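You operate a simulated robot arm through the tools that you are given. There is no shell and no other tool.

Carry out the task below with a simulated robot arm. There is one attempt and no reset: what you move stays moved.

## Task
Put one of the yellow gauges from the deck of the blue trolley on top of the grey flanged pipe. Then count the silver spouts on the deck of the blue trolley, then put as many of the numbered brass cylinders from the deck of the blue trolley on top of the black pulley hub there. Do these in the order given. Set down upright: numbered brass cylinder.

It is judged by the outcome, as a careful person would: the job done as asked, and still so three seconds after it is handed in. It fails if anything else is knocked over, pushed out of place, dropped, spilled or broken.

## Robot
A 6-joint arm with a two-finger gripper on a trunk, on a base that drives. Base frame: it is fixed to the floor where the robot stands at the start and does not move with it; the origin is under the middle of the robot, x ahead of it, y to its left, z up. Readings come in m, rad, newtons and seconds.
It reaches about 1.298 m from its shoulder. Its first joint turns from -2.601 to 2.601 rad. Places, roughly: black pulley hub [2.25, 0.5, 0.75]; grey flanged pipe [2.75, 0.5, 0.75]; numbered brass cylinder [2.5, 0.5, 0.75]; silver spout [2.5, 0.25, 1]; yellow gauge [2.75, 0.25, 0.75]. Payload 1.57 kg.
The TCP is the grasp point between the finger pads, 0.021 m short of the fingertips. In the tool frame z runs along the fingers and y along their closing line. Largest opening 0.07 m; the body of the gripper starts 0.05 m behind the TCP.
Orientation is told as [roll, pitch, yaw] about the base's x, y, z axes, in that order, counted from this pose: with the fingers straight down and closing along the base's y, the tool's x points along the base's -x, its y along +y and its z along -z.

## Interface
- The arm moves only by the tool nudge_tool. Its argument "commands" is a list of rows, each a list of 3 entries, a list of its own where there are three numbers: the turn, a rotation vector about the tool's x, y, z in rad, then the shift along the tool's x, y, z in mm, then the opening, from 0 (shut) to 1 (fully open). In form: [[[wx, wy, wz], [dx, dy, dz], claw], ...]. A call has 1 to 20 rows; each row shifts and turns the commanded pose from where the row before left it, along the tool's axes as they then stand. Each row takes 0.2 s and may step no farther than 0.05 m and 0.15 rad from the row before; otherwise, or with a gripper value out of range, the whole call is refused. A pose out of reach is approached as far as the arm can. The call stops where the force on the tool passes 40 N (or 10 N more than at its start, if that is more) or the arm is blocked; 0.2 s more then pass. The fingers move at their own pace and stop on an object; they squeeze with about 30 N. The grip force told is the motor's: it shows also when the fingers shut on nothing. Time passes only in rows, and 0.2 s behind the last, so rows that do not move let the fingers close. It gives the time, the measured TCP pose, the force on the tool (base axes), the opening and the grip force at its end, in the units of the frame above (readings bear some noise), with the torque about the TCP (base axes, N m) and any sound that the robot's microphone picked up.
- Cameras (640 x 400 px; columns grow to the right, rows downward): "scene" is now at [0.0413, 0.1453, 1.7406]; the picture's right is [-0.21, -0.98, 0.00], its down [-0.62, 0.13, -0.77] and it looks along [0.76, -0.16, -0.64] (base axes); focal length 250 px, centre (320, 200). "wrist" rides on the gripper at [0.079, 0.004, -0.081] in the tool frame; the picture's right is [-0.05, 1.00, 0.00], its down [-0.67, -0.04, -0.74] and it looks along [-0.74, -0.04, 0.67] (tool axes); focal length 256 px, centre (320, 200). There is no depth. A picture from a camera that has moved, and an enlarged one, comes with that camera's place and axes in the base frame and with its lens.
- grab_frame(camera): a new picture of that camera. It takes no simulated time.
- raise_lower(by): slides the trunk up (or, below 0, down) by that many m; the arm and the scene camera ride with it, the base frame stays. It gives what a move gives, with no picture.
- steer(legs): drives the robot by 1 to 6 legs, each [ahead, turn to the left] in m and rad, along the robot's own axes; the way and the turn of a leg run together, so that a leg with both is an arc; at most 1.5 m and 3.142 rad a leg. The arm and the cameras ride along, it lands a little off, and it stops where it bumps. It gives what a move gives.
- aim_head(pan, tilt): turns the head with the scene camera to pan (to the left, within 2.705 rad either way) and tilt (down, from -0.506 to 1.204), counted from straight ahead of the robot. It gives what a move gives.
- close_up(camera, box): a new picture of the part [left, top, right, bottom] of that camera's present view, enlarged. It takes no simulated time.
- sign_off(): hands the job in; it is judged then, once.

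Places have to be worked out from the pictures, the camera data and where the tool is seen. Open the gripper and draw the arm clear of the work before you hand the job in, unless the task says otherwise.

The tools are called after "Request:" as a command line: name --argument value ..., lists and objects as JSON in quotes. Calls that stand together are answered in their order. nudge_tool: Moves the arm, as the interface text tells. Its arguments: {"type":"object","properties":{"commands":{"type":"array","items":{"type":"array"}}},"required":["commands"]} The other tools are called the same way: raise_lower (by) slides the trunk up or down; steer (legs) drives the base; aim_head (pan, tilt) turns the head that bears the scene camera; grab_frame (camera) takes a picture; close_up (camera, box) takes an enlarged picture of a part of a camera's view; sign_off () hands the job in.

At the start:

```text
clock: 0.0
tcp_pos: [0.7432, -0.2442, 1.0657]
orientation: [-0.001, 0.0, -0.006]
contact_force: [0.3, 0.0, 0.7]
torque: [-0.02, -0.02, 0.02]
finger_gap: 0.0701
grip_force: 0.1
trunk travel left (down, up): [-0.747, 0.223]
robot x, y, heading: [-0.0009, 0.0006, -0.001]
head pan, tilt: [-0.211, 0.688]
```

scene: 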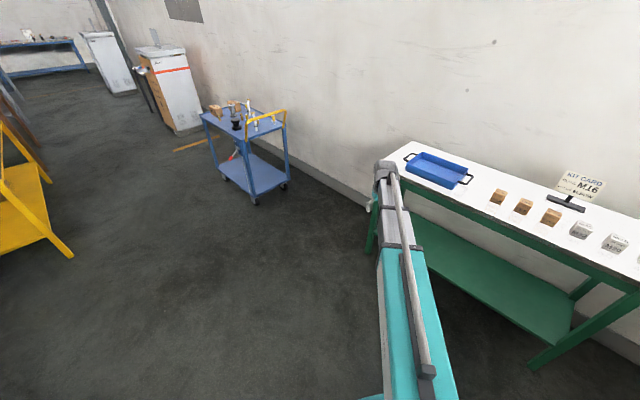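
wrist: 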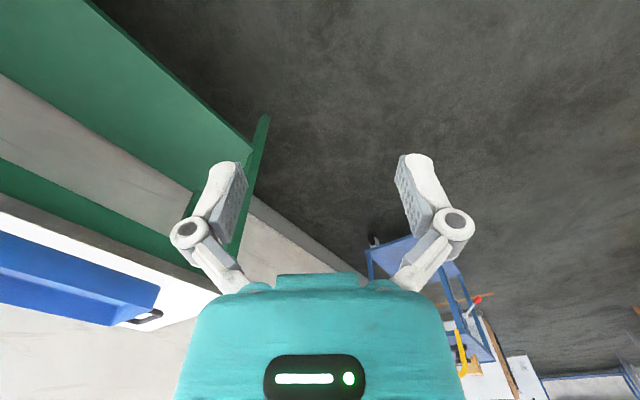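

The blue trolley stands ahead at about x 2.5, y 0.4. I'll enlarge that part of the scene view first.

Request:
close_up --camera "scene" --box '[190, 80, 310, 155]'

```text
5.33 times, centred on (250, 118) of scene
camera zoom: at [0.0413, 0.1453, 1.7406], right [-0.21, -0.98, 0.0], down [-0.62, 0.13, -0.77], along [0.76, -0.16, -0.64], focal length 1331 px, centre (693, 640)
```

zoom: 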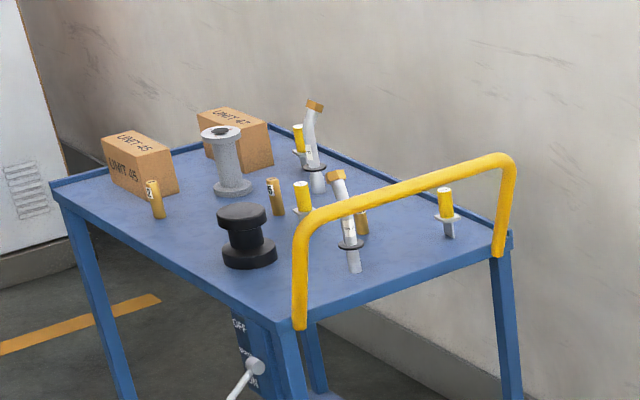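

The deck holds a grey pipe, a black hub, yellow gauges, spouts with cork tops and brass cylinders. The trolley's long open side faces away from the wall, so I'll raise the trunk for clearance and drive partway toward that side.

Request:
raise_lower --by 0.2

Request:
steer --legs '[[0, 0.561], [1.2, 0], [1.1, 0], [0, -1.4]]'

Request:
aim_head --pan 0.0 --tilt 0.7

Request:
grab_frame --camera "scene"

```text
clock: 2.2
tcp_pos: [0.7423, -0.2432, 1.2672]
orientation: [0.0, 0.001, -0.008]
contact_force: [-0.5, 0.6, 0.9]
torque: [-0.01, -0.01, 0.01]
finger_gap: 0.0702
grip_force: 0.2
trunk travel left (down, up): [-0.947, 0.023]
robot x, y, heading: [0.0017, -0.0031, -0.0]
head pan, tilt: [-0.211, 0.688]
```

```text
clock: 23.4
tcp_pos: [2.2713, 0.5149, 1.266]
orientation: [0.001, 0.001, -0.837]
contact_force: [-0.5, 0.1, -0.5]
torque: [0.01, -0.04, 0.01]
finger_gap: 0.0701
grip_force: 0.1
trunk travel left (down, up): [-0.947, 0.023]
robot x, y, heading: [1.9753, 1.2516, -0.83]
head pan, tilt: [-0.211, 0.688]
```

```text
clock: 24.1
tcp_pos: [2.2723, 0.5163, 1.2663]
orientation: [-0.002, -0.001, -0.837]
contact_force: [0.1, 0.6, 0.3]
torque: [-0.01, 0.05, -0.03]
finger_gap: 0.0698
grip_force: 0.0
trunk travel left (down, up): [-0.947, 0.023]
robot x, y, heading: [1.9747, 1.251, -0.833]
head pan, tilt: [0.0, 0.7]
```

```text
taken
camera scene: at [2.1292, 1.3311, 1.9395], right [-0.74, -0.67, 0.0], down [-0.44, 0.47, -0.76], along [0.52, -0.56, -0.64], focal length 250 px, centre (320, 200)
```

scene: 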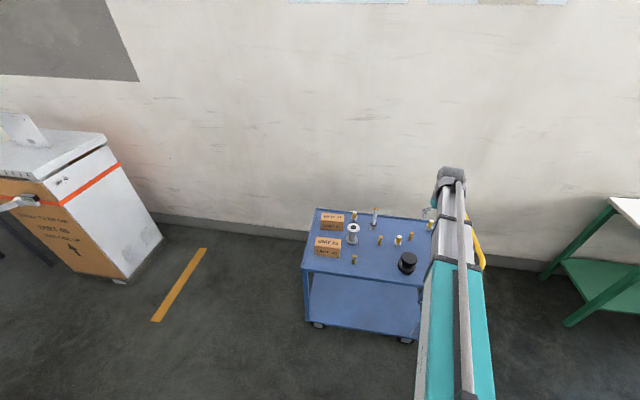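

The robot now stands off the trolley's long side. I'll enlarge the deck; the arm still hides its right end.

Request:
close_up --camera "scene" --box '[290, 195, 450, 295]'

Request:
grab_frame --camera "wrist"

```text
4.00 times, centred on (370, 245) of scene
camera zoom: at [2.1292, 1.3311, 1.9395], right [-0.74, -0.67, 0.0], down [-0.44, 0.47, -0.76], along [0.52, -0.56, -0.64], focal length 998 px, centre (120, 20)
```

zoom: 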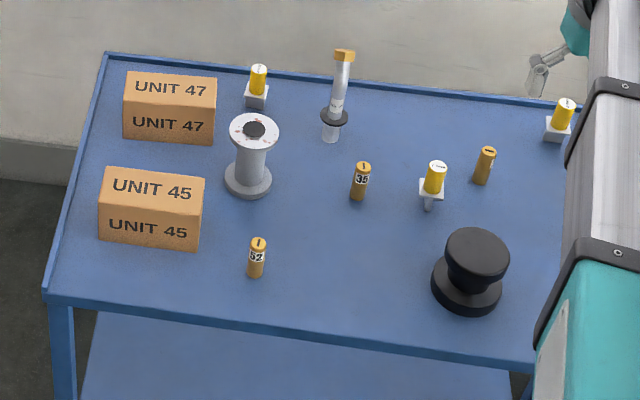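

```text
taken
camera wrist: at [2.2234, 0.5796, 1.3473], right [0.78, 0.63, 0.0], down [0.42, -0.52, 0.74], along [0.47, -0.58, -0.67], focal length 256 px, centre (320, 200)
```

wrist: 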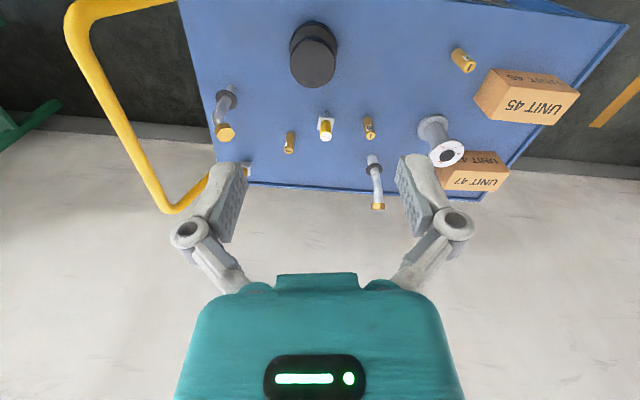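

Two cork-topped spouts are visible from both cameras, along with three gauges, three numbered cylinders, the hub near (2.33, 0.43) and the pipe near (2.66, 0.47). I'll move the base so the arm's default position is over the middle of the deck.

Request:
steer --legs '[[0, 0.667], [0.31, 0], [0, -0.8]]'

Request:
grab_frame --camera "scene"

Request:
grab_frame --camera "wrist"

```text
clock: 32.2
tcp_pos: [2.4768, 0.4307, 1.2663]
orientation: [0.0, 0.001, -0.976]
contact_force: [0.1, 0.6, 0.1]
torque: [0.0, 0.0, -0.05]
finger_gap: 0.0699
grip_force: 0.0
trunk travel left (down, up): [-0.947, 0.023]
robot x, y, heading: [2.295, 1.2016, -0.961]
head pan, tilt: [0.0, 0.7]
```

```text
taken
camera scene: at [2.4598, 1.2678, 1.9396], right [-0.82, -0.57, 0.0], down [-0.37, 0.53, -0.76], along [0.44, -0.63, -0.64], focal length 250 px, centre (320, 200)
```

scene: 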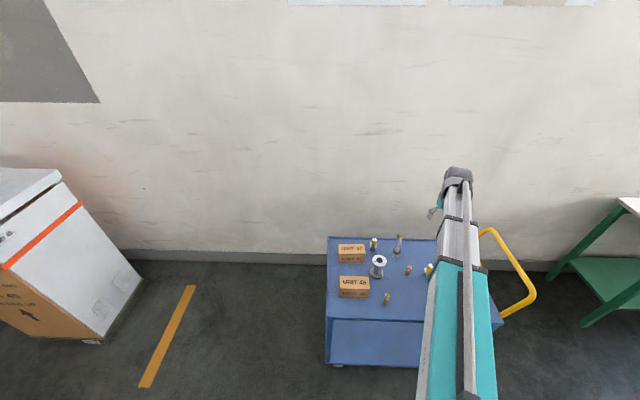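

```text
taken
camera wrist: at [2.4356, 0.4991, 1.3472], right [0.86, 0.52, 0.0], down [0.34, -0.57, 0.74], along [0.38, -0.64, -0.67], focal length 256 px, centre (320, 200)
```

wrist: 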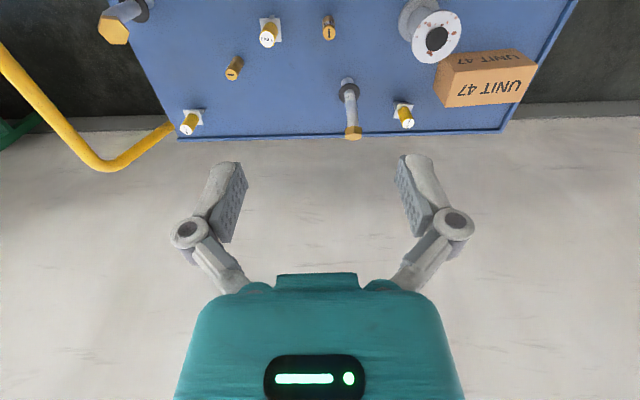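

The wrist view puts the middle gauge near (2.434, 0.34) and the pipe top near (2.65, 0.48). I'll enlarge both to see their shapes.

Request:
close_up --camera "wrist" --box '[220, 0, 350, 80]'

Request:
close_up --camera "wrist" --box '[370, 0, 500, 80]'

Request:
close_up --camera "scene" --box '[320, 225, 450, 305]'

```text
4.92 times, centred on (285, 40) of wrist
camera zoom: at [2.4356, 0.4991, 1.3472], right [0.86, 0.52, 0.0], down [0.34, -0.57, 0.74], along [0.38, -0.64, -0.67], focal length 1260 px, centre (492, 988)
```

zoom: 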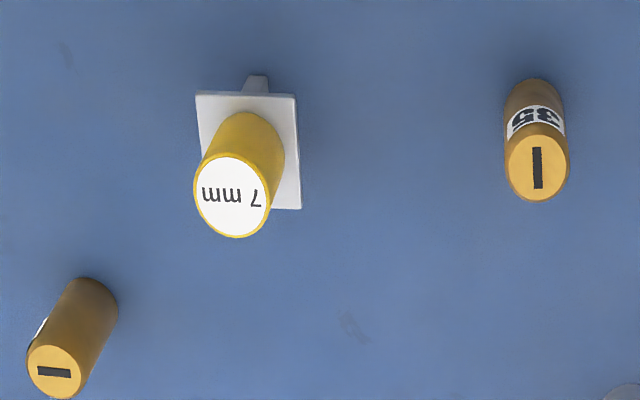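

```text
4.92 times, centred on (435, 40) of wrist
camera zoom: at [2.4356, 0.4991, 1.3472], right [0.86, 0.52, 0.0], down [0.34, -0.57, 0.74], along [0.38, -0.64, -0.67], focal length 1260 px, centre (-246, 988)
```

zoom: 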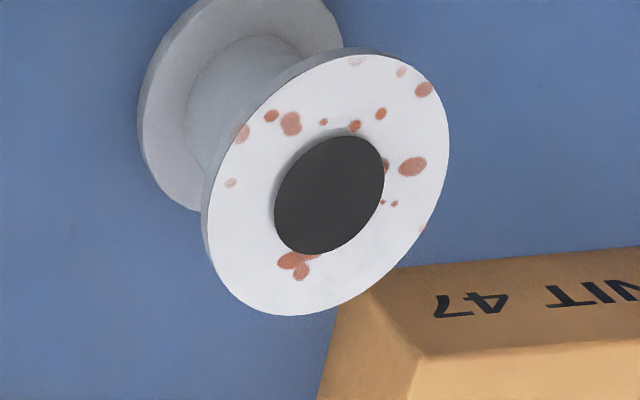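

```text
4.92 times, centred on (385, 265) of scene
camera zoom: at [2.4598, 1.2678, 1.9396], right [-0.82, -0.57, 0.0], down [-0.37, 0.53, -0.76], along [0.44, -0.63, -0.64], focal length 1228 px, centre (0, -120)
```

zoom: 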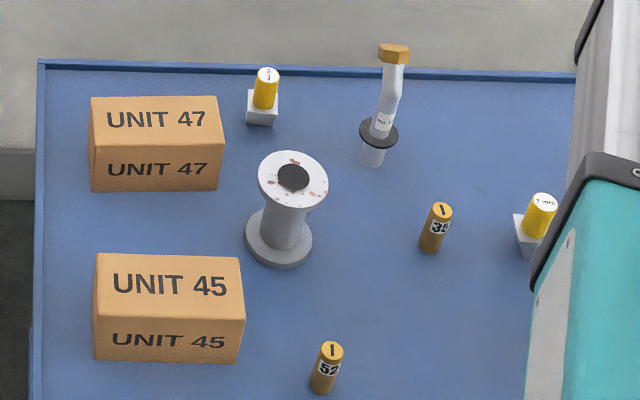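

The gauge looks like a yellow handle over a square plate on a short stem. I'll bring the wrist camera closer to measure its height and position.

Request:
nudge_tool --commands '[[[0, 0, 0], [11.35, -9.8, 35.9], 1], [[0, 0, 0], [11.35, -9.8, 35.9], 1], [[0, 0, 0], [11.35, -9.8, 35.9], 1], [[0, 0, 0], [11.35, -9.8, 35.9], 1], [[0, 0, 0], [11.35, -9.8, 35.9], 1], [[0, 0, 0], [11.35, -9.8, 35.9], 1], [[0, 0, 0], [11.35, -9.8, 35.9], 1], [[0, 0, 0], [11.35, -9.8, 35.9], 1]]'

Request:
grab_frame --camera "wrist"

Request:
grab_frame --camera "scene"

```text
clock: 34.0
tcp_pos: [2.3776, 0.4568, 1.265]
orientation: [-0.001, -0.001, -0.976]
contact_force: [-0.8, 0.8, 0.3]
torque: [-0.01, 0.03, 0.03]
finger_gap: 0.0701
grip_force: 0.1
out of reach, approached as far as the arm can: row 1, 2, 3, 4, 5, 6, 7, 8
trunk travel left (down, up): [-0.947, 0.023]
robot x, y, heading: [2.2936, 1.2057, -0.962]
head pan, tilt: [0.0, 0.7]
```

```text
taken
camera wrist: at [2.3374, 0.5254, 1.3472], right [0.86, 0.52, 0.0], down [0.34, -0.57, 0.74], along [0.38, -0.64, -0.67], focal length 256 px, centre (320, 200)
```

wrist: 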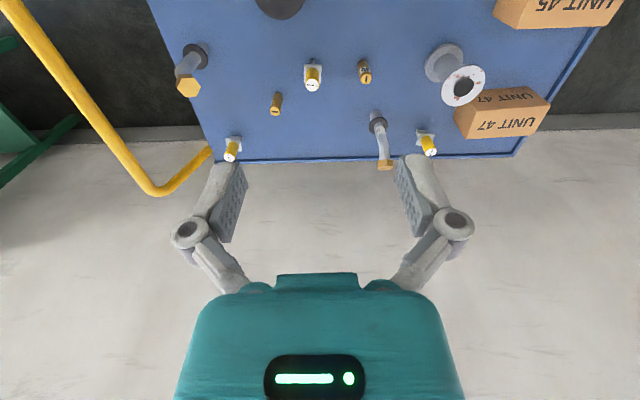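

```text
taken
camera scene: at [2.4594, 1.2677, 1.9397], right [-0.82, -0.57, 0.0], down [-0.37, 0.53, -0.77], along [0.44, -0.63, -0.64], focal length 250 px, centre (320, 200)
```

scene: 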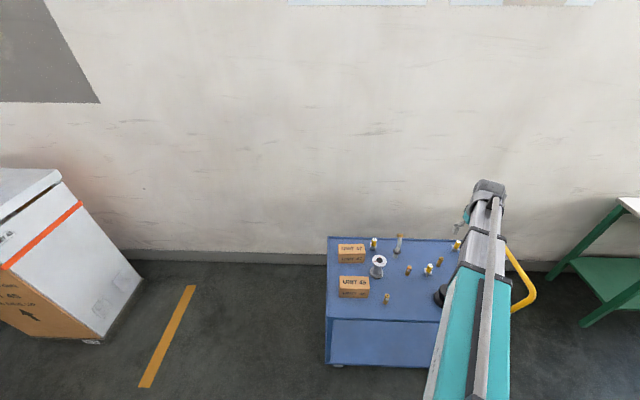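

The arm would not go lower from its shoulder height, though the sideways part of the move went through. I'll lower the trunk instead.

Request:
raise_lower --by -0.28

Request:
grab_frame --camera "wrist"

Request:
grab_frame --camera "scene"

```text
clock: 36.9
tcp_pos: [2.3777, 0.4565, 0.986]
orientation: [0.001, 0.001, -0.973]
contact_force: [0.5, 0.1, 0.4]
torque: [-0.01, 0.02, 0.02]
finger_gap: 0.0701
grip_force: 0.0
trunk travel left (down, up): [-0.667, 0.303]
robot x, y, heading: [2.2964, 1.2069, -0.959]
head pan, tilt: [0.0, 0.7]
```

```text
taken
camera wrist: at [2.338, 0.5253, 1.0672], right [0.86, 0.52, 0.0], down [0.34, -0.57, 0.74], along [0.38, -0.64, -0.67], focal length 256 px, centre (320, 200)
```

wrist: 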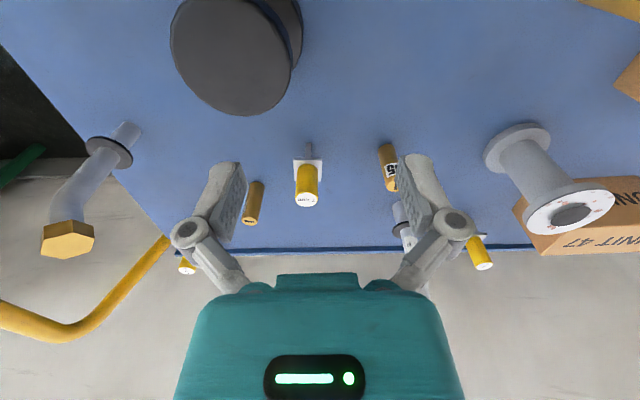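

```text
taken
camera scene: at [2.4599, 1.2676, 1.6597], right [-0.82, -0.57, 0.0], down [-0.37, 0.53, -0.76], along [0.44, -0.63, -0.64], focal length 250 px, centre (320, 200)
```

scene: 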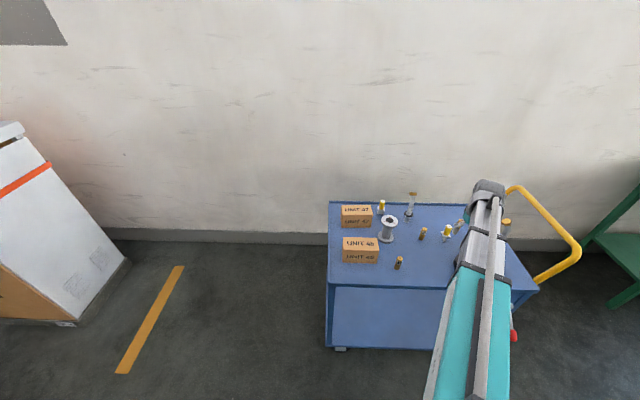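

The gauge top triangulates to about (2.431, 0.344, 0.882). I'll enlarge it to find the plate and stem heights.

Request:
close_up --camera "wrist" --box '[260, 130, 360, 230]'

Request:
close_up --camera "wrist" --box '[470, 110, 630, 260]'

Request:
close_up --camera "scene" --box '[360, 180, 480, 280]'

```text
4.00 times, centred on (310, 180) of wrist
camera zoom: at [2.338, 0.5253, 1.0672], right [0.86, 0.52, 0.0], down [0.34, -0.57, 0.74], along [0.38, -0.64, -0.67], focal length 1024 px, centre (360, 280)
```

zoom: 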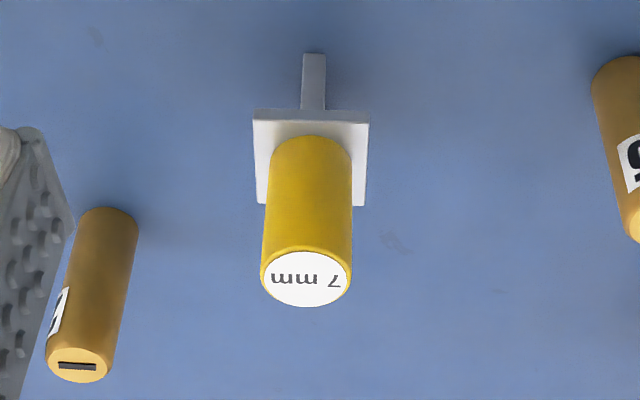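

```text
2.67 times, centred on (550, 185) of wrist
camera zoom: at [2.338, 0.5253, 1.0672], right [0.86, 0.52, 0.0], down [0.34, -0.57, 0.74], along [0.38, -0.64, -0.67], focal length 683 px, centre (-293, 240)
```

zoom: 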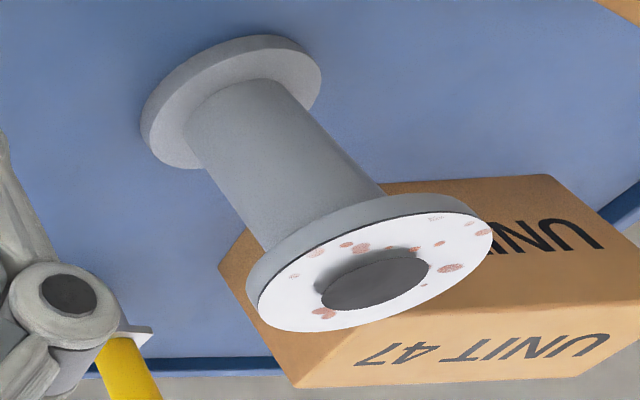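

```text
4.00 times, centred on (420, 230) of scene
camera zoom: at [2.4599, 1.2676, 1.6597], right [-0.82, -0.57, 0.0], down [-0.37, 0.53, -0.76], along [0.44, -0.63, -0.64], focal length 998 px, centre (-80, 80)
```

zoom: 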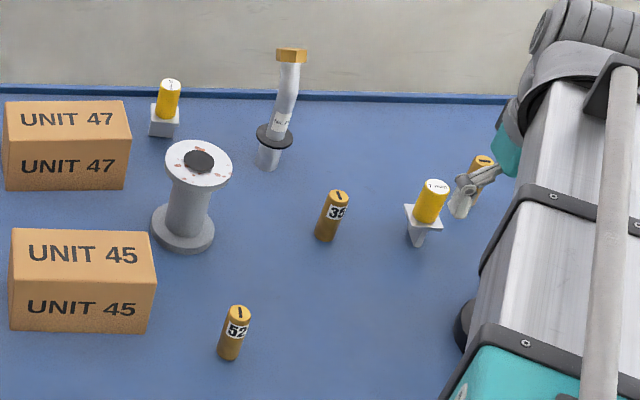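

The dark disc on the pipe looks like a raised spigot, and this 7 mm gauge stands on a thin blade. I'll look at the other two gauges to see whether one would stand better.

Request:
close_up --camera "scene" --box '[365, 190, 405, 215]'

Request:
close_up --camera "scene" --box '[430, 215, 470, 245]'

Request:
close_up --camera "scene" --box '[370, 205, 410, 245]'

```text
16.00 times, centred on (385, 202) of scene
camera zoom: at [2.4599, 1.2676, 1.6597], right [-0.82, -0.57, 0.0], down [-0.37, 0.53, -0.76], along [0.44, -0.63, -0.64], focal length 3992 px, centre (-720, 160)
```

zoom: 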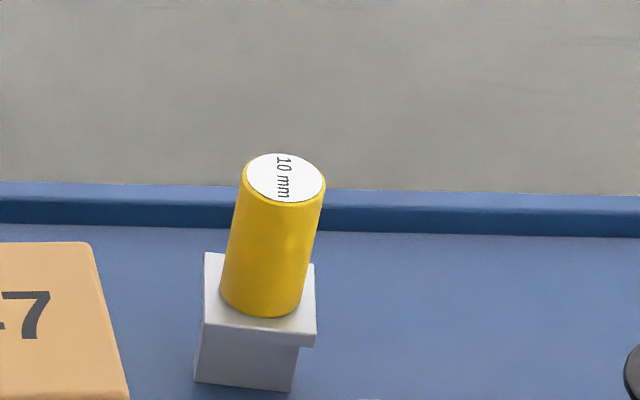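

```text
13.33 times, centred on (450, 230) of scene
camera zoom: at [2.4599, 1.2676, 1.6597], right [-0.82, -0.57, 0.0], down [-0.37, 0.53, -0.76], along [0.44, -0.63, -0.64], focal length 3327 px, centre (-1413, -200)
```

zoom: 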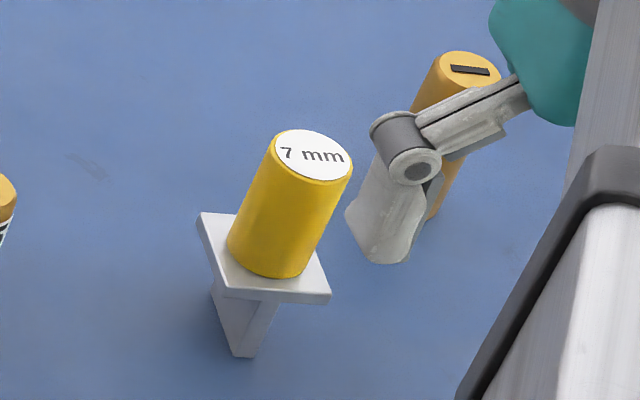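

```text
10.00 times, centred on (390, 225) of scene
camera zoom: at [2.4599, 1.2676, 1.6597], right [-0.82, -0.57, 0.0], down [-0.37, 0.53, -0.76], along [0.44, -0.63, -0.64], focal length 2495 px, centre (-380, -50)
```

zoom: 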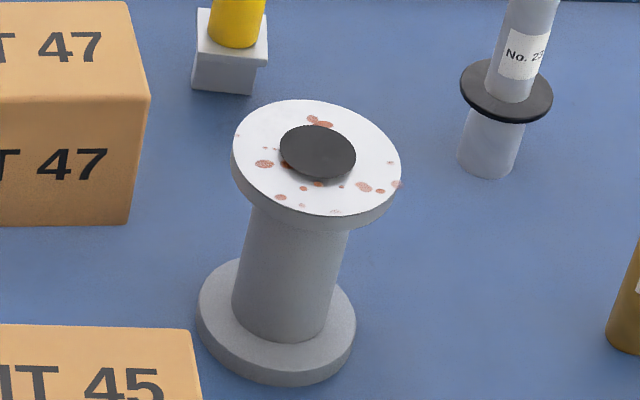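

The three gauges are alike, and the middle one is the easiest to reach; its 7 mm thickness lies along my closing line, so the flat pads will keep it vertical. I'll move over it at this height with the claw partly open and check the alignment.

Request:
nudge_tool --commands '[[[0, 0, 0], [-41, -6.4, 0], 0.85], [[0, 0, 0], [-41, -6.4, 0], 0.85], [[0, 0, 0], [-41, -6.4, 0], 0.85]]'

Request:
grab_frame --camera "wrist"

Request:
grab_frame --camera "scene"

```text
clock: 37.7
tcp_pos: [2.4308, 0.3407, 0.9858]
orientation: [0.0, -0.001, -0.977]
contact_force: [0.0, -0.5, 0.5]
torque: [0.0, 0.02, 0.03]
finger_gap: 0.0596
grip_force: 0.0
trunk travel left (down, up): [-0.667, 0.303]
robot x, y, heading: [2.297, 1.2058, -0.958]
head pan, tilt: [0.0, 0.7]
```

```text
taken
camera wrist: at [2.3911, 0.4105, 1.067], right [0.86, 0.52, 0.0], down [0.34, -0.57, 0.74], along [0.38, -0.64, -0.67], focal length 256 px, centre (320, 200)
```

wrist: 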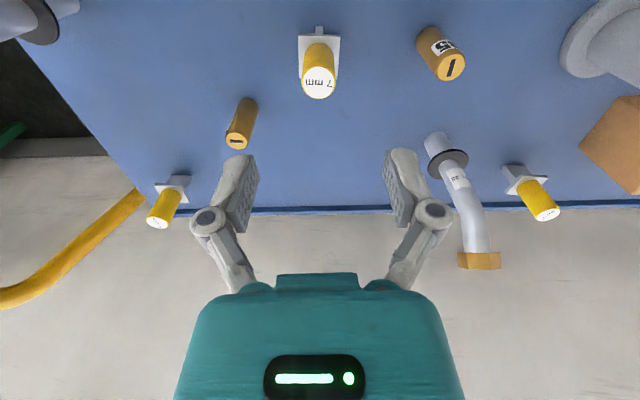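

```text
taken
camera scene: at [2.4598, 1.2673, 1.6596], right [-0.82, -0.57, 0.0], down [-0.37, 0.53, -0.76], along [0.44, -0.63, -0.64], focal length 250 px, centre (320, 200)
```

scene: 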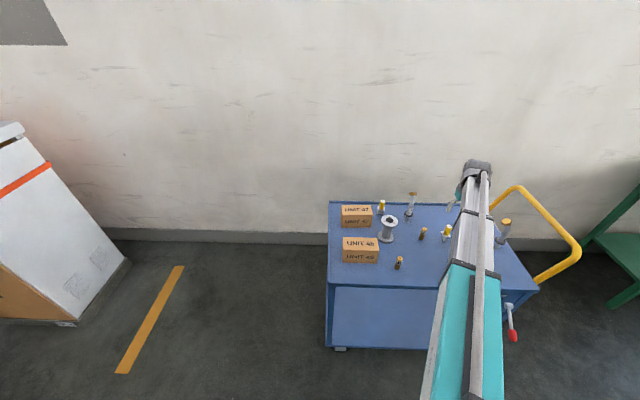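

The gauge sits on the tool axis to within about 2 mm (column 319 seen, 320 expected). I'll lower the trunk so the pads straddle the handle above its plate.

Request:
raise_lower --by -0.118

Request:
grab_frame --camera "wrist"

Request:
close_up --camera "scene" --box '[400, 130, 520, 230]'

```text
clock: 39.1
tcp_pos: [2.431, 0.3433, 0.868]
orientation: [0.0, 0.001, -0.976]
contact_force: [-1.1, -0.7, 0.5]
torque: [-0.02, 0.03, 0.03]
finger_gap: 0.0597
grip_force: 0.0
trunk travel left (down, up): [-0.549, 0.421]
robot x, y, heading: [2.2982, 1.2062, -0.961]
head pan, tilt: [0.0, 0.7]
```

```text
taken
camera wrist: at [2.3909, 0.4113, 0.9492], right [0.86, 0.52, 0.0], down [0.34, -0.57, 0.74], along [0.38, -0.64, -0.67], focal length 256 px, centre (320, 200)
```

wrist: 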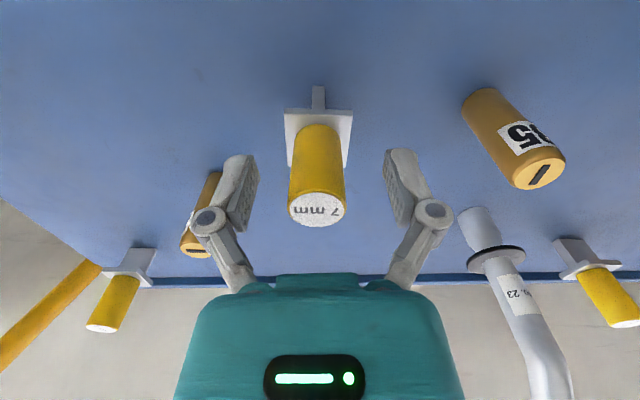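

```text
4.00 times, centred on (460, 180) of scene
camera zoom: at [2.4599, 1.2676, 1.5416], right [-0.82, -0.57, 0.0], down [-0.37, 0.53, -0.76], along [0.44, -0.63, -0.64], focal length 998 px, centre (-240, 280)
```

zoom: 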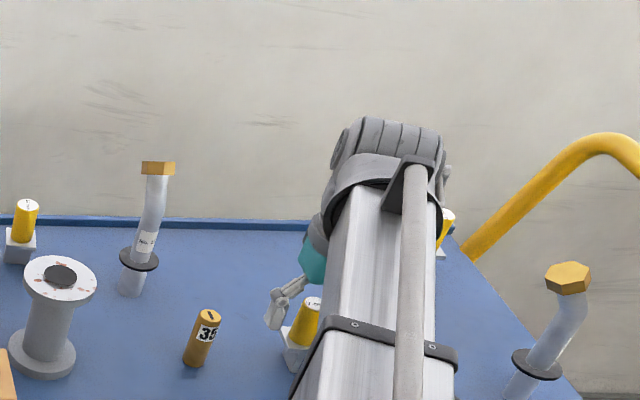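

The handle is centred between the pads, about 1 mm to the left. I'll correct that and close the claw.

Request:
nudge_tool --commands '[[[0, 0, 0], [0, -1.2, 0], 0.85], [[0, 0, 0], [0, 0, 0], 0.2], [[0, 0, 0], [0, 0, 0], 0.0], [[0, 0, 0], [0, 0, 0], 0.0], [[0, 0, 0], [0, 0, 0], 0.0], [[0, 0, 0], [0, 0, 0], 0.0]]'

Request:
grab_frame --camera "wrist"

```text
clock: 40.5
tcp_pos: [2.4308, 0.3413, 0.8673]
orientation: [0.0, 0.001, -0.976]
contact_force: [-0.6, -0.7, 2.1]
torque: [0.0, 0.0, 0.0]
finger_gap: 0.0234
grip_force: 29.6
trunk travel left (down, up): [-0.549, 0.421]
robot x, y, heading: [2.2965, 1.2074, -0.96]
head pan, tilt: [0.0, 0.7]
```

```text
taken
camera wrist: at [2.3901, 0.4106, 0.9492], right [0.86, 0.52, 0.0], down [0.34, -0.57, 0.74], along [0.38, -0.64, -0.67], focal length 256 px, centre (320, 200)
```

wrist: 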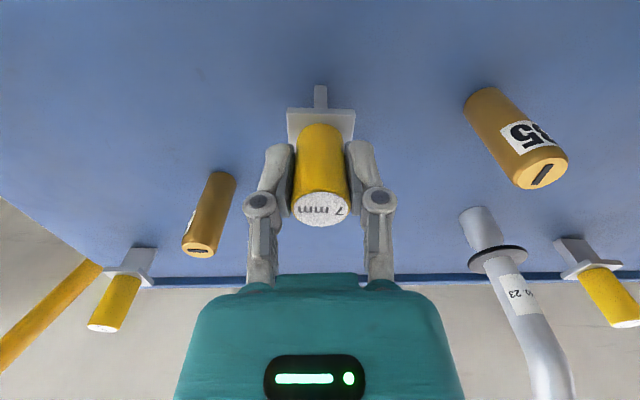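

The gauge is held, with a gap of 23.4 mm and 30 N of grip. I'll lift it straight up with the trunk.

Request:
raise_lower --by 0.18

Request:
grab_frame --camera "wrist"

Request:
grab_frame --camera "scene"

```text
clock: 42.5
tcp_pos: [2.4307, 0.3418, 1.0472]
orientation: [-0.002, 0.001, -0.975]
contact_force: [-0.1, -1.3, -0.9]
torque: [0.0, -0.02, 0.02]
finger_gap: 0.0235
grip_force: 30.1
trunk travel left (down, up): [-0.729, 0.241]
robot x, y, heading: [2.2991, 1.2058, -0.962]
head pan, tilt: [0.0, 0.7]
```

```text
taken
camera wrist: at [2.3902, 0.4104, 1.129], right [0.86, 0.52, 0.0], down [0.34, -0.57, 0.74], along [0.38, -0.64, -0.67], focal length 256 px, centre (320, 200)
```

wrist: 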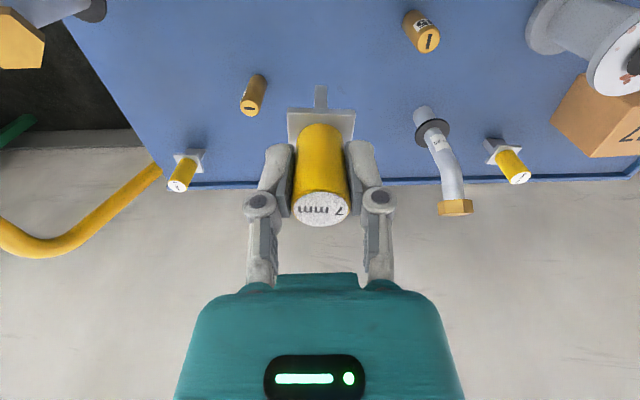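

```text
taken
camera scene: at [2.46, 1.2673, 1.7216], right [-0.82, -0.57, 0.0], down [-0.37, 0.53, -0.76], along [0.44, -0.63, -0.64], focal length 250 px, centre (320, 200)
```

scene: 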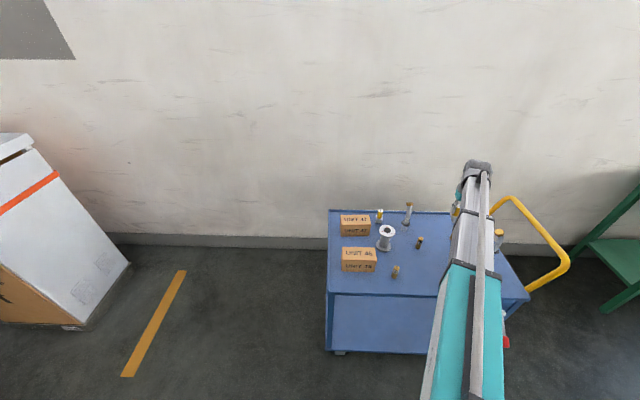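

The gauge is hanging free. From two wrist views the pipe top comes out at about (2.649, 0.488, 0.904), so I'll slide the gauge sideways over it.

Request:
nudge_tool --commands '[[[0, 0, 0], [0, 43.8, 0], 0], [[0, 0, 0], [0, 43.8, 0], 0], [[0, 0, 0], [0, 43.8, 0], 0], [[0, 0, 0], [0, 43.8, 0], 0], [[0, 0, 0], [0, 43.8, 0], 0], [[0, 0, 0], [0, 43.7, 0], 0], [[0, 0, 0], [0, 0, 0], 0]]'

Request:
grab_frame --camera "wrist"

Request:
grab_frame --camera "scene"

```text
clock: 44.1
tcp_pos: [2.6489, 0.4871, 1.0474]
orientation: [0.002, 0.0, -0.978]
contact_force: [0.2, -0.1, -0.9]
torque: [-0.06, 0.03, -0.01]
finger_gap: 0.0237
grip_force: 30.3
trunk travel left (down, up): [-0.729, 0.241]
robot x, y, heading: [2.2956, 1.2031, -0.958]
head pan, tilt: [0.0, 0.7]
```

```text
taken
camera wrist: at [2.608, 0.5563, 1.1291], right [0.86, 0.51, 0.0], down [0.34, -0.57, 0.74], along [0.38, -0.64, -0.67], focal length 256 px, centre (320, 200)
```

wrist: 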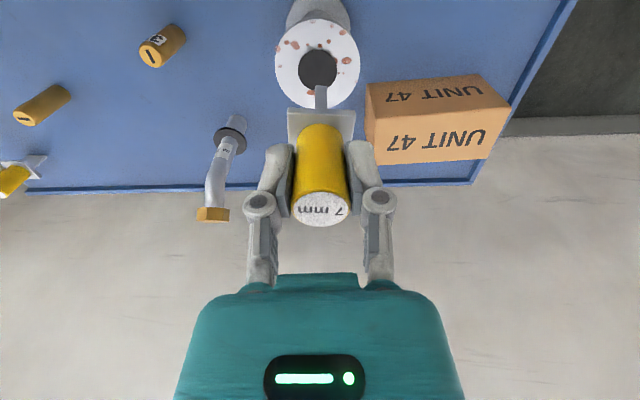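

```text
taken
camera scene: at [2.4604, 1.2677, 1.7216], right [-0.82, -0.57, 0.0], down [-0.37, 0.53, -0.76], along [0.44, -0.63, -0.64], focal length 250 px, centre (320, 200)
```

scene: 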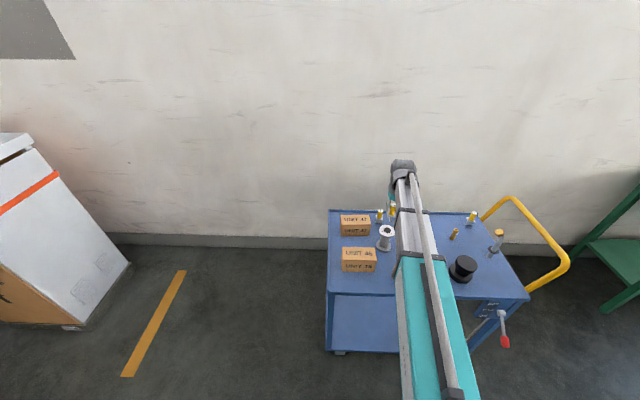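

The pipe's disc is almost exactly on the tool axis, perhaps 2–3 mm off. I'll enlarge the view to refine that before lowering.

Request:
close_up --camera "wrist" --box '[260, 0, 380, 120]'

Request:
close_up --camera "scene" --box '[360, 190, 430, 260]'

```text
3.33 times, centred on (320, 60) of wrist
camera zoom: at [2.608, 0.5563, 1.1291], right [0.86, 0.51, 0.0], down [0.34, -0.57, 0.74], along [0.38, -0.64, -0.67], focal length 853 px, centre (320, 667)
```

zoom: 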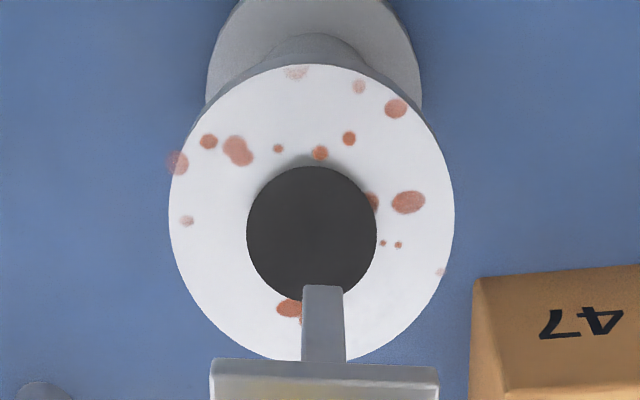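

```text
5.71 times, centred on (395, 225) of scene
camera zoom: at [2.4604, 1.2677, 1.7216], right [-0.82, -0.57, 0.0], down [-0.37, 0.53, -0.76], along [0.44, -0.63, -0.64], focal length 1426 px, centre (-109, 57)
```

zoom: 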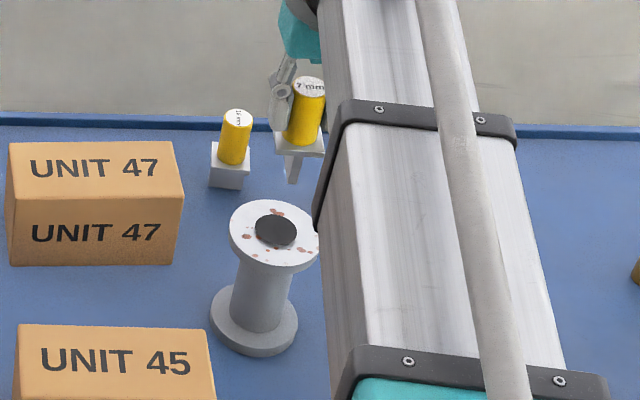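

The gauge needs to shift about 2 mm outward and 2.5 mm along the closing line. I'll apply that and raise the arm 40 mm, so the arm has travel for a gentle final descent, then check that the arm can move down again.

Request:
nudge_tool --commands '[[[0, 0, 0], [-2, -2.5, -20], 0], [[0, 0, 0], [0, 0, -20], 0], [[0, 0, 0], [0, 0, 10], 0]]'

```text
clock: 44.9
tcp_pos: [2.6475, 0.486, 1.0481]
orientation: [-0.001, -0.001, -0.976]
contact_force: [-0.5, -0.2, -1.2]
torque: [-0.01, 0.0, 0.03]
finger_gap: 0.0237
grip_force: 29.7
out of reach, approached as far as the arm can: row 1, 2, 3
trunk travel left (down, up): [-0.729, 0.241]
robot x, y, heading: [2.2964, 1.2061, -0.959]
head pan, tilt: [0.0, 0.7]
```

The arm has no vertical travel of its own, so height comes only from the trunk. I'll lower in stages, starting with 45 mm.

Request:
raise_lower --by -0.045

Request:
close_up --camera "wrist" --box '[260, 40, 380, 160]'

Request:
close_up --camera "scene" --box '[360, 180, 430, 250]'

```text
clock: 45.8
tcp_pos: [2.6473, 0.4869, 1.0032]
orientation: [0.0, 0.0, -0.976]
contact_force: [0.6, -0.5, -0.8]
torque: [0.01, -0.01, -0.03]
finger_gap: 0.0236
grip_force: 30.1
trunk travel left (down, up): [-0.684, 0.286]
robot x, y, heading: [2.2971, 1.2099, -0.966]
head pan, tilt: [0.0, 0.7]
```

```text
3.33 times, centred on (320, 100) of wrist
camera zoom: at [2.6074, 0.5561, 1.0841], right [0.86, 0.52, 0.0], down [0.34, -0.57, 0.74], along [0.38, -0.64, -0.67], focal length 853 px, centre (320, 533)
```

zoom: 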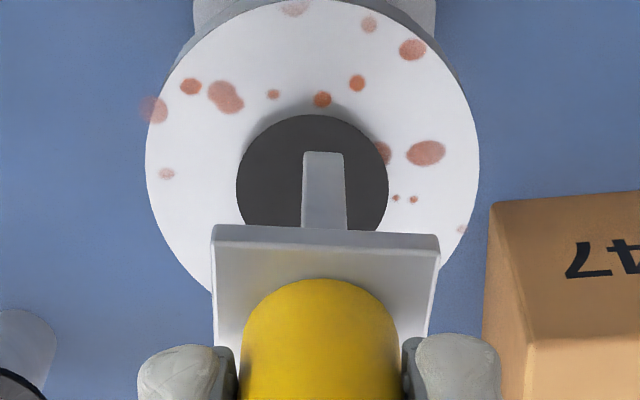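

```text
5.71 times, centred on (395, 215) of scene
camera zoom: at [2.4599, 1.2676, 1.6766], right [-0.82, -0.57, 0.0], down [-0.37, 0.53, -0.76], along [0.44, -0.63, -0.64], focal length 1426 px, centre (-109, 114)
```

zoom: 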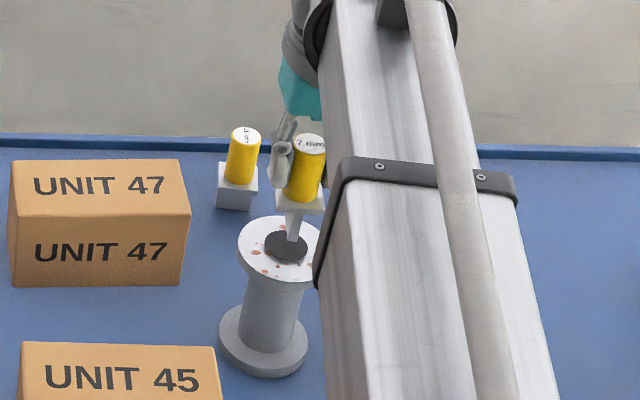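

The blade is still about 2.4 mm right of the disc centre and 2 mm short, so the earlier correction was not carried out. I'll repeat it as a purely horizontal move.

Request:
nudge_tool --commands '[[[0, 0, 0], [-2, -2.4, 0], 0], [[0, 0, 0], [0, 0, 0], 0], [[0, 0, 0], [0, 0, 0], 0]]'

Request:
close_up --camera "wrist" --box '[260, 40, 380, 160]'

```text
clock: 46.6
tcp_pos: [2.6468, 0.484, 1.0027]
orientation: [0.0, -0.001, -0.974]
contact_force: [0.2, -0.6, -1.1]
torque: [-0.01, 0.0, -0.03]
finger_gap: 0.0237
grip_force: 30.2
trunk travel left (down, up): [-0.684, 0.286]
robot x, y, heading: [2.2953, 1.2021, -0.961]
head pan, tilt: [0.0, 0.7]
```

```text
3.33 times, centred on (320, 100) of wrist
camera zoom: at [2.6065, 0.5531, 1.0841], right [0.86, 0.52, 0.0], down [0.34, -0.57, 0.74], along [0.38, -0.64, -0.67], focal length 853 px, centre (320, 533)
```

zoom: 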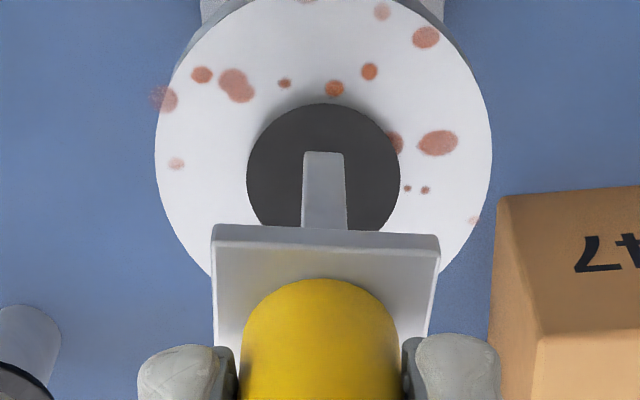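

The blade is now centred on the disc. I'll lower 5 mm, then in small steps while watching the force.

Request:
raise_lower --by -0.005

Request:
raise_lower --by -0.002

Request:
close_up --camera "wrist" --box '[260, 40, 380, 160]'

Request:
close_up --camera "scene" --box '[370, 200, 410, 240]'

```text
clock: 47.2
tcp_pos: [2.6464, 0.4848, 0.9979]
orientation: [0.001, -0.001, -0.977]
contact_force: [0.1, 0.0, -0.3]
torque: [-0.04, 0.01, -0.02]
finger_gap: 0.0236
grip_force: 30.3
trunk travel left (down, up): [-0.679, 0.291]
robot x, y, heading: [2.2984, 1.2058, -0.955]
head pan, tilt: [0.0, 0.7]
```

```text
clock: 47.7
tcp_pos: [2.6466, 0.4835, 0.9953]
orientation: [0.0, 0.001, -0.975]
contact_force: [-0.4, 0.1, -0.8]
torque: [0.0, -0.01, 0.0]
finger_gap: 0.0237
grip_force: 29.8
trunk travel left (down, up): [-0.677, 0.293]
robot x, y, heading: [2.2978, 1.2057, -0.96]
head pan, tilt: [0.0, 0.7]
```

```text
3.33 times, centred on (320, 100) of wrist
camera zoom: at [2.6065, 0.5531, 1.0771], right [0.86, 0.52, 0.0], down [0.34, -0.57, 0.74], along [0.38, -0.64, -0.67], focal length 853 px, centre (320, 533)
```

zoom: 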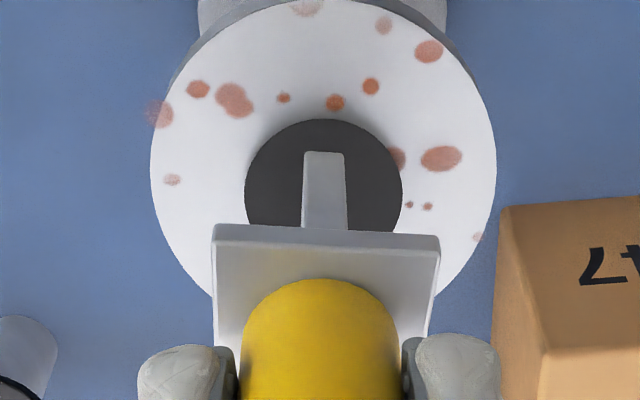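

```text
10.00 times, centred on (390, 220) of scene
camera zoom: at [2.46, 1.2675, 1.6696], right [-0.82, -0.57, 0.0], down [-0.37, 0.53, -0.76], along [0.44, -0.63, -0.64], focal length 2495 px, centre (-380, 0)
```

zoom: 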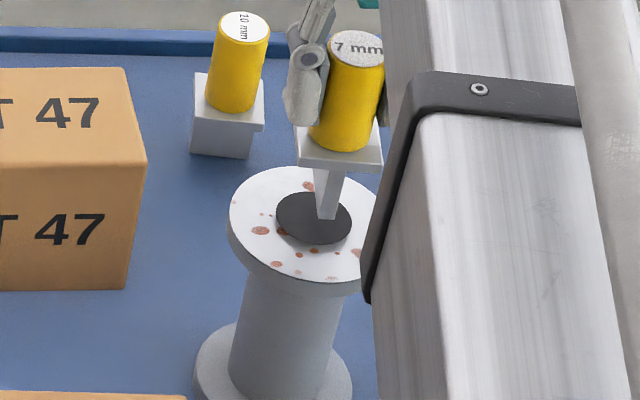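

The gap is nearly closed and there is still no contact force. I'll continue in 1 mm steps.

Request:
raise_lower --by -0.001

Request:
raise_lower --by -0.001

Request:
close_up --camera "scene" --box '[375, 210, 405, 235]'

```text
clock: 48.2
tcp_pos: [2.6464, 0.4841, 0.9943]
orientation: [0.0, 0.0, -0.976]
contact_force: [0.2, -0.4, -0.4]
torque: [-0.03, 0.0, 0.02]
finger_gap: 0.0239
grip_force: 30.4
trunk travel left (down, up): [-0.676, 0.294]
robot x, y, heading: [2.2963, 1.2031, -0.961]
head pan, tilt: [0.0, 0.7]
```

```text
clock: 48.7
tcp_pos: [2.647, 0.485, 0.9941]
orientation: [0.0, 0.002, -0.975]
contact_force: [0.0, -0.2, -0.3]
torque: [0.03, 0.02, -0.03]
finger_gap: 0.0235
grip_force: 30.2
trunk travel left (down, up): [-0.675, 0.295]
robot x, y, heading: [2.2949, 1.2059, -0.96]
head pan, tilt: [0.0, 0.7]
```

```text
16.00 times, centred on (390, 222) of scene
camera zoom: at [2.46, 1.2675, 1.6676], right [-0.82, -0.57, 0.0], down [-0.37, 0.53, -0.76], along [0.44, -0.63, -0.64], focal length 3992 px, centre (-800, -160)
```

zoom: 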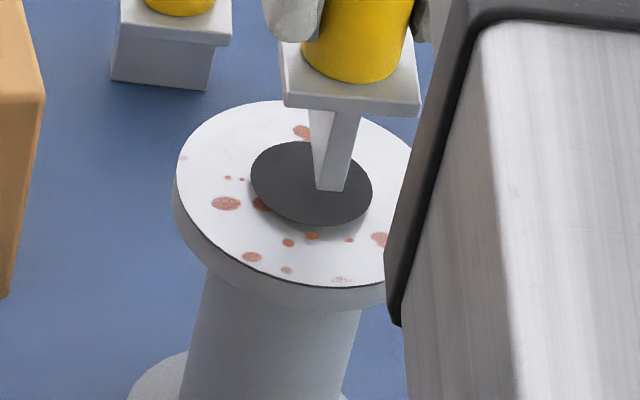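

There is still a small gap by eye and no force reading. I'll keep going down in small steps.

Request:
raise_lower --by -0.0015

Request:
raise_lower --by -0.001

Request:
close_up --camera "scene" --box '[375, 210, 405, 235]'

Request:
close_up --camera "wrist" --box '[260, 40, 380, 160]'

```text
clock: 49.2
tcp_pos: [2.6477, 0.484, 0.9922]
orientation: [0.001, 0.001, -0.975]
contact_force: [0.5, 1.3, -1.1]
torque: [-0.02, -0.04, 0.0]
finger_gap: 0.0237
grip_force: 29.5
trunk travel left (down, up): [-0.674, 0.296]
robot x, y, heading: [2.2999, 1.2077, -0.956]
head pan, tilt: [0.0, 0.7]
```

```text
clock: 49.7
tcp_pos: [2.6464, 0.4839, 0.9916]
orientation: [0.001, 0.001, -0.975]
contact_force: [0.3, 0.9, -1.0]
torque: [0.05, 0.01, -0.01]
finger_gap: 0.0233
grip_force: 29.3
trunk travel left (down, up): [-0.673, 0.297]
robot x, y, heading: [2.2961, 1.2055, -0.96]
head pan, tilt: [0.0, 0.7]
```

```text
16.00 times, centred on (390, 222) of scene
camera zoom: at [2.46, 1.2675, 1.6651], right [-0.82, -0.57, 0.0], down [-0.37, 0.53, -0.76], along [0.44, -0.63, -0.64], focal length 3992 px, centre (-800, -160)
```

zoom: 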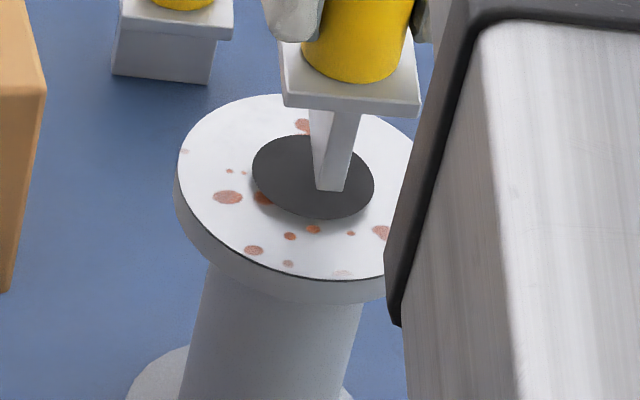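

```text
3.33 times, centred on (320, 100) of wrist
camera zoom: at [2.6066, 0.5531, 1.0726], right [0.86, 0.52, 0.0], down [0.34, -0.57, 0.74], along [0.38, -0.64, -0.67], focal length 853 px, centre (320, 533)
```

zoom: 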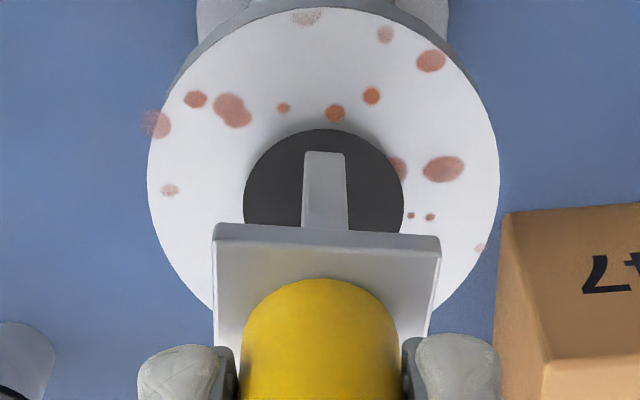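

There is still no contact, and I estimate 2–3 mm remain. I'll continue in 1 mm steps.

Request:
raise_lower --by -0.001

Request:
raise_lower --by -0.001

Request:
raise_lower --by -0.0007

Request:
close_up --camera "scene" --box '[375, 210, 405, 235]'

```text
clock: 50.2
tcp_pos: [2.6474, 0.484, 0.9905]
orientation: [0.0, 0.0, -0.976]
contact_force: [0.9, -0.5, -1.8]
torque: [0.02, 0.0, 0.01]
finger_gap: 0.0237
grip_force: 29.9
trunk travel left (down, up): [-0.672, 0.298]
robot x, y, heading: [2.3003, 1.2058, -0.963]
head pan, tilt: [0.0, 0.7]
```

```text
clock: 50.7
tcp_pos: [2.6462, 0.4846, 0.9894]
orientation: [0.0, 0.001, -0.977]
contact_force: [0.7, 0.3, -1.3]
torque: [0.03, 0.02, 0.01]
finger_gap: 0.0237
grip_force: 30.0
trunk travel left (down, up): [-0.671, 0.299]
robot x, y, heading: [2.2993, 1.2078, -0.958]
head pan, tilt: [0.0, 0.7]
```

```text
clock: 51.2
tcp_pos: [2.6464, 0.4838, 0.9889]
orientation: [0.0, 0.0, -0.976]
contact_force: [0.0, 0.4, -0.6]
torque: [-0.01, 0.0, 0.02]
finger_gap: 0.0237
grip_force: 29.9
trunk travel left (down, up): [-0.67, 0.3]
robot x, y, heading: [2.3009, 1.2066, -0.963]
head pan, tilt: [0.0, 0.7]
```

```text
16.00 times, centred on (390, 222) of scene
camera zoom: at [2.46, 1.2675, 1.6624], right [-0.82, -0.57, 0.0], down [-0.37, 0.53, -0.76], along [0.44, -0.63, -0.64], focal length 3992 px, centre (-800, -160)
```

zoom: 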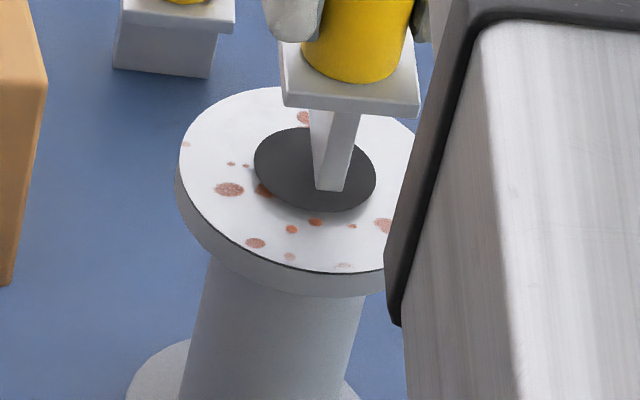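

By eye it is about to touch. I'll take finer steps until the force shows.

Request:
raise_lower --by -0.0007

Request:
raise_lower --by -0.0007

Request:
raise_lower --by -0.0007

Request:
close_up --camera "scene" --box '[375, 210, 405, 235]'

```text
clock: 51.8
tcp_pos: [2.6475, 0.4851, 0.9875]
orientation: [0.0, -0.002, -0.977]
contact_force: [-0.4, 0.5, -0.9]
torque: [0.0, -0.02, 0.01]
finger_gap: 0.0237
grip_force: 30.0
trunk travel left (down, up): [-0.669, 0.301]
robot x, y, heading: [2.2992, 1.2067, -0.961]
head pan, tilt: [0.0, 0.7]
```

```text
clock: 52.3
tcp_pos: [2.6466, 0.4849, 0.9871]
orientation: [0.0, -0.001, -0.976]
contact_force: [-0.2, -0.2, -0.9]
torque: [-0.01, 0.0, 0.02]
finger_gap: 0.0236
grip_force: 30.0
trunk travel left (down, up): [-0.669, 0.301]
robot x, y, heading: [2.2979, 1.2031, -0.959]
head pan, tilt: [0.0, 0.7]
```

```text
clock: 52.8
tcp_pos: [2.6469, 0.4839, 0.9872]
orientation: [0.0, 0.0, -0.975]
contact_force: [-0.1, -0.4, -0.3]
torque: [0.01, -0.01, -0.02]
finger_gap: 0.0235
grip_force: 30.6
trunk travel left (down, up): [-0.668, 0.302]
robot x, y, heading: [2.2967, 1.2061, -0.953]
head pan, tilt: [0.0, 0.7]
```

```text
16.00 times, centred on (390, 222) of scene
camera zoom: at [2.46, 1.2675, 1.6603], right [-0.82, -0.57, 0.0], down [-0.37, 0.53, -0.76], along [0.44, -0.63, -0.64], focal length 3992 px, centre (-800, -160)
```

zoom: 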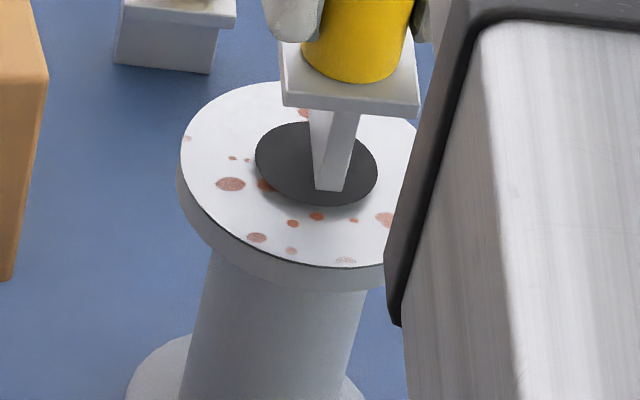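

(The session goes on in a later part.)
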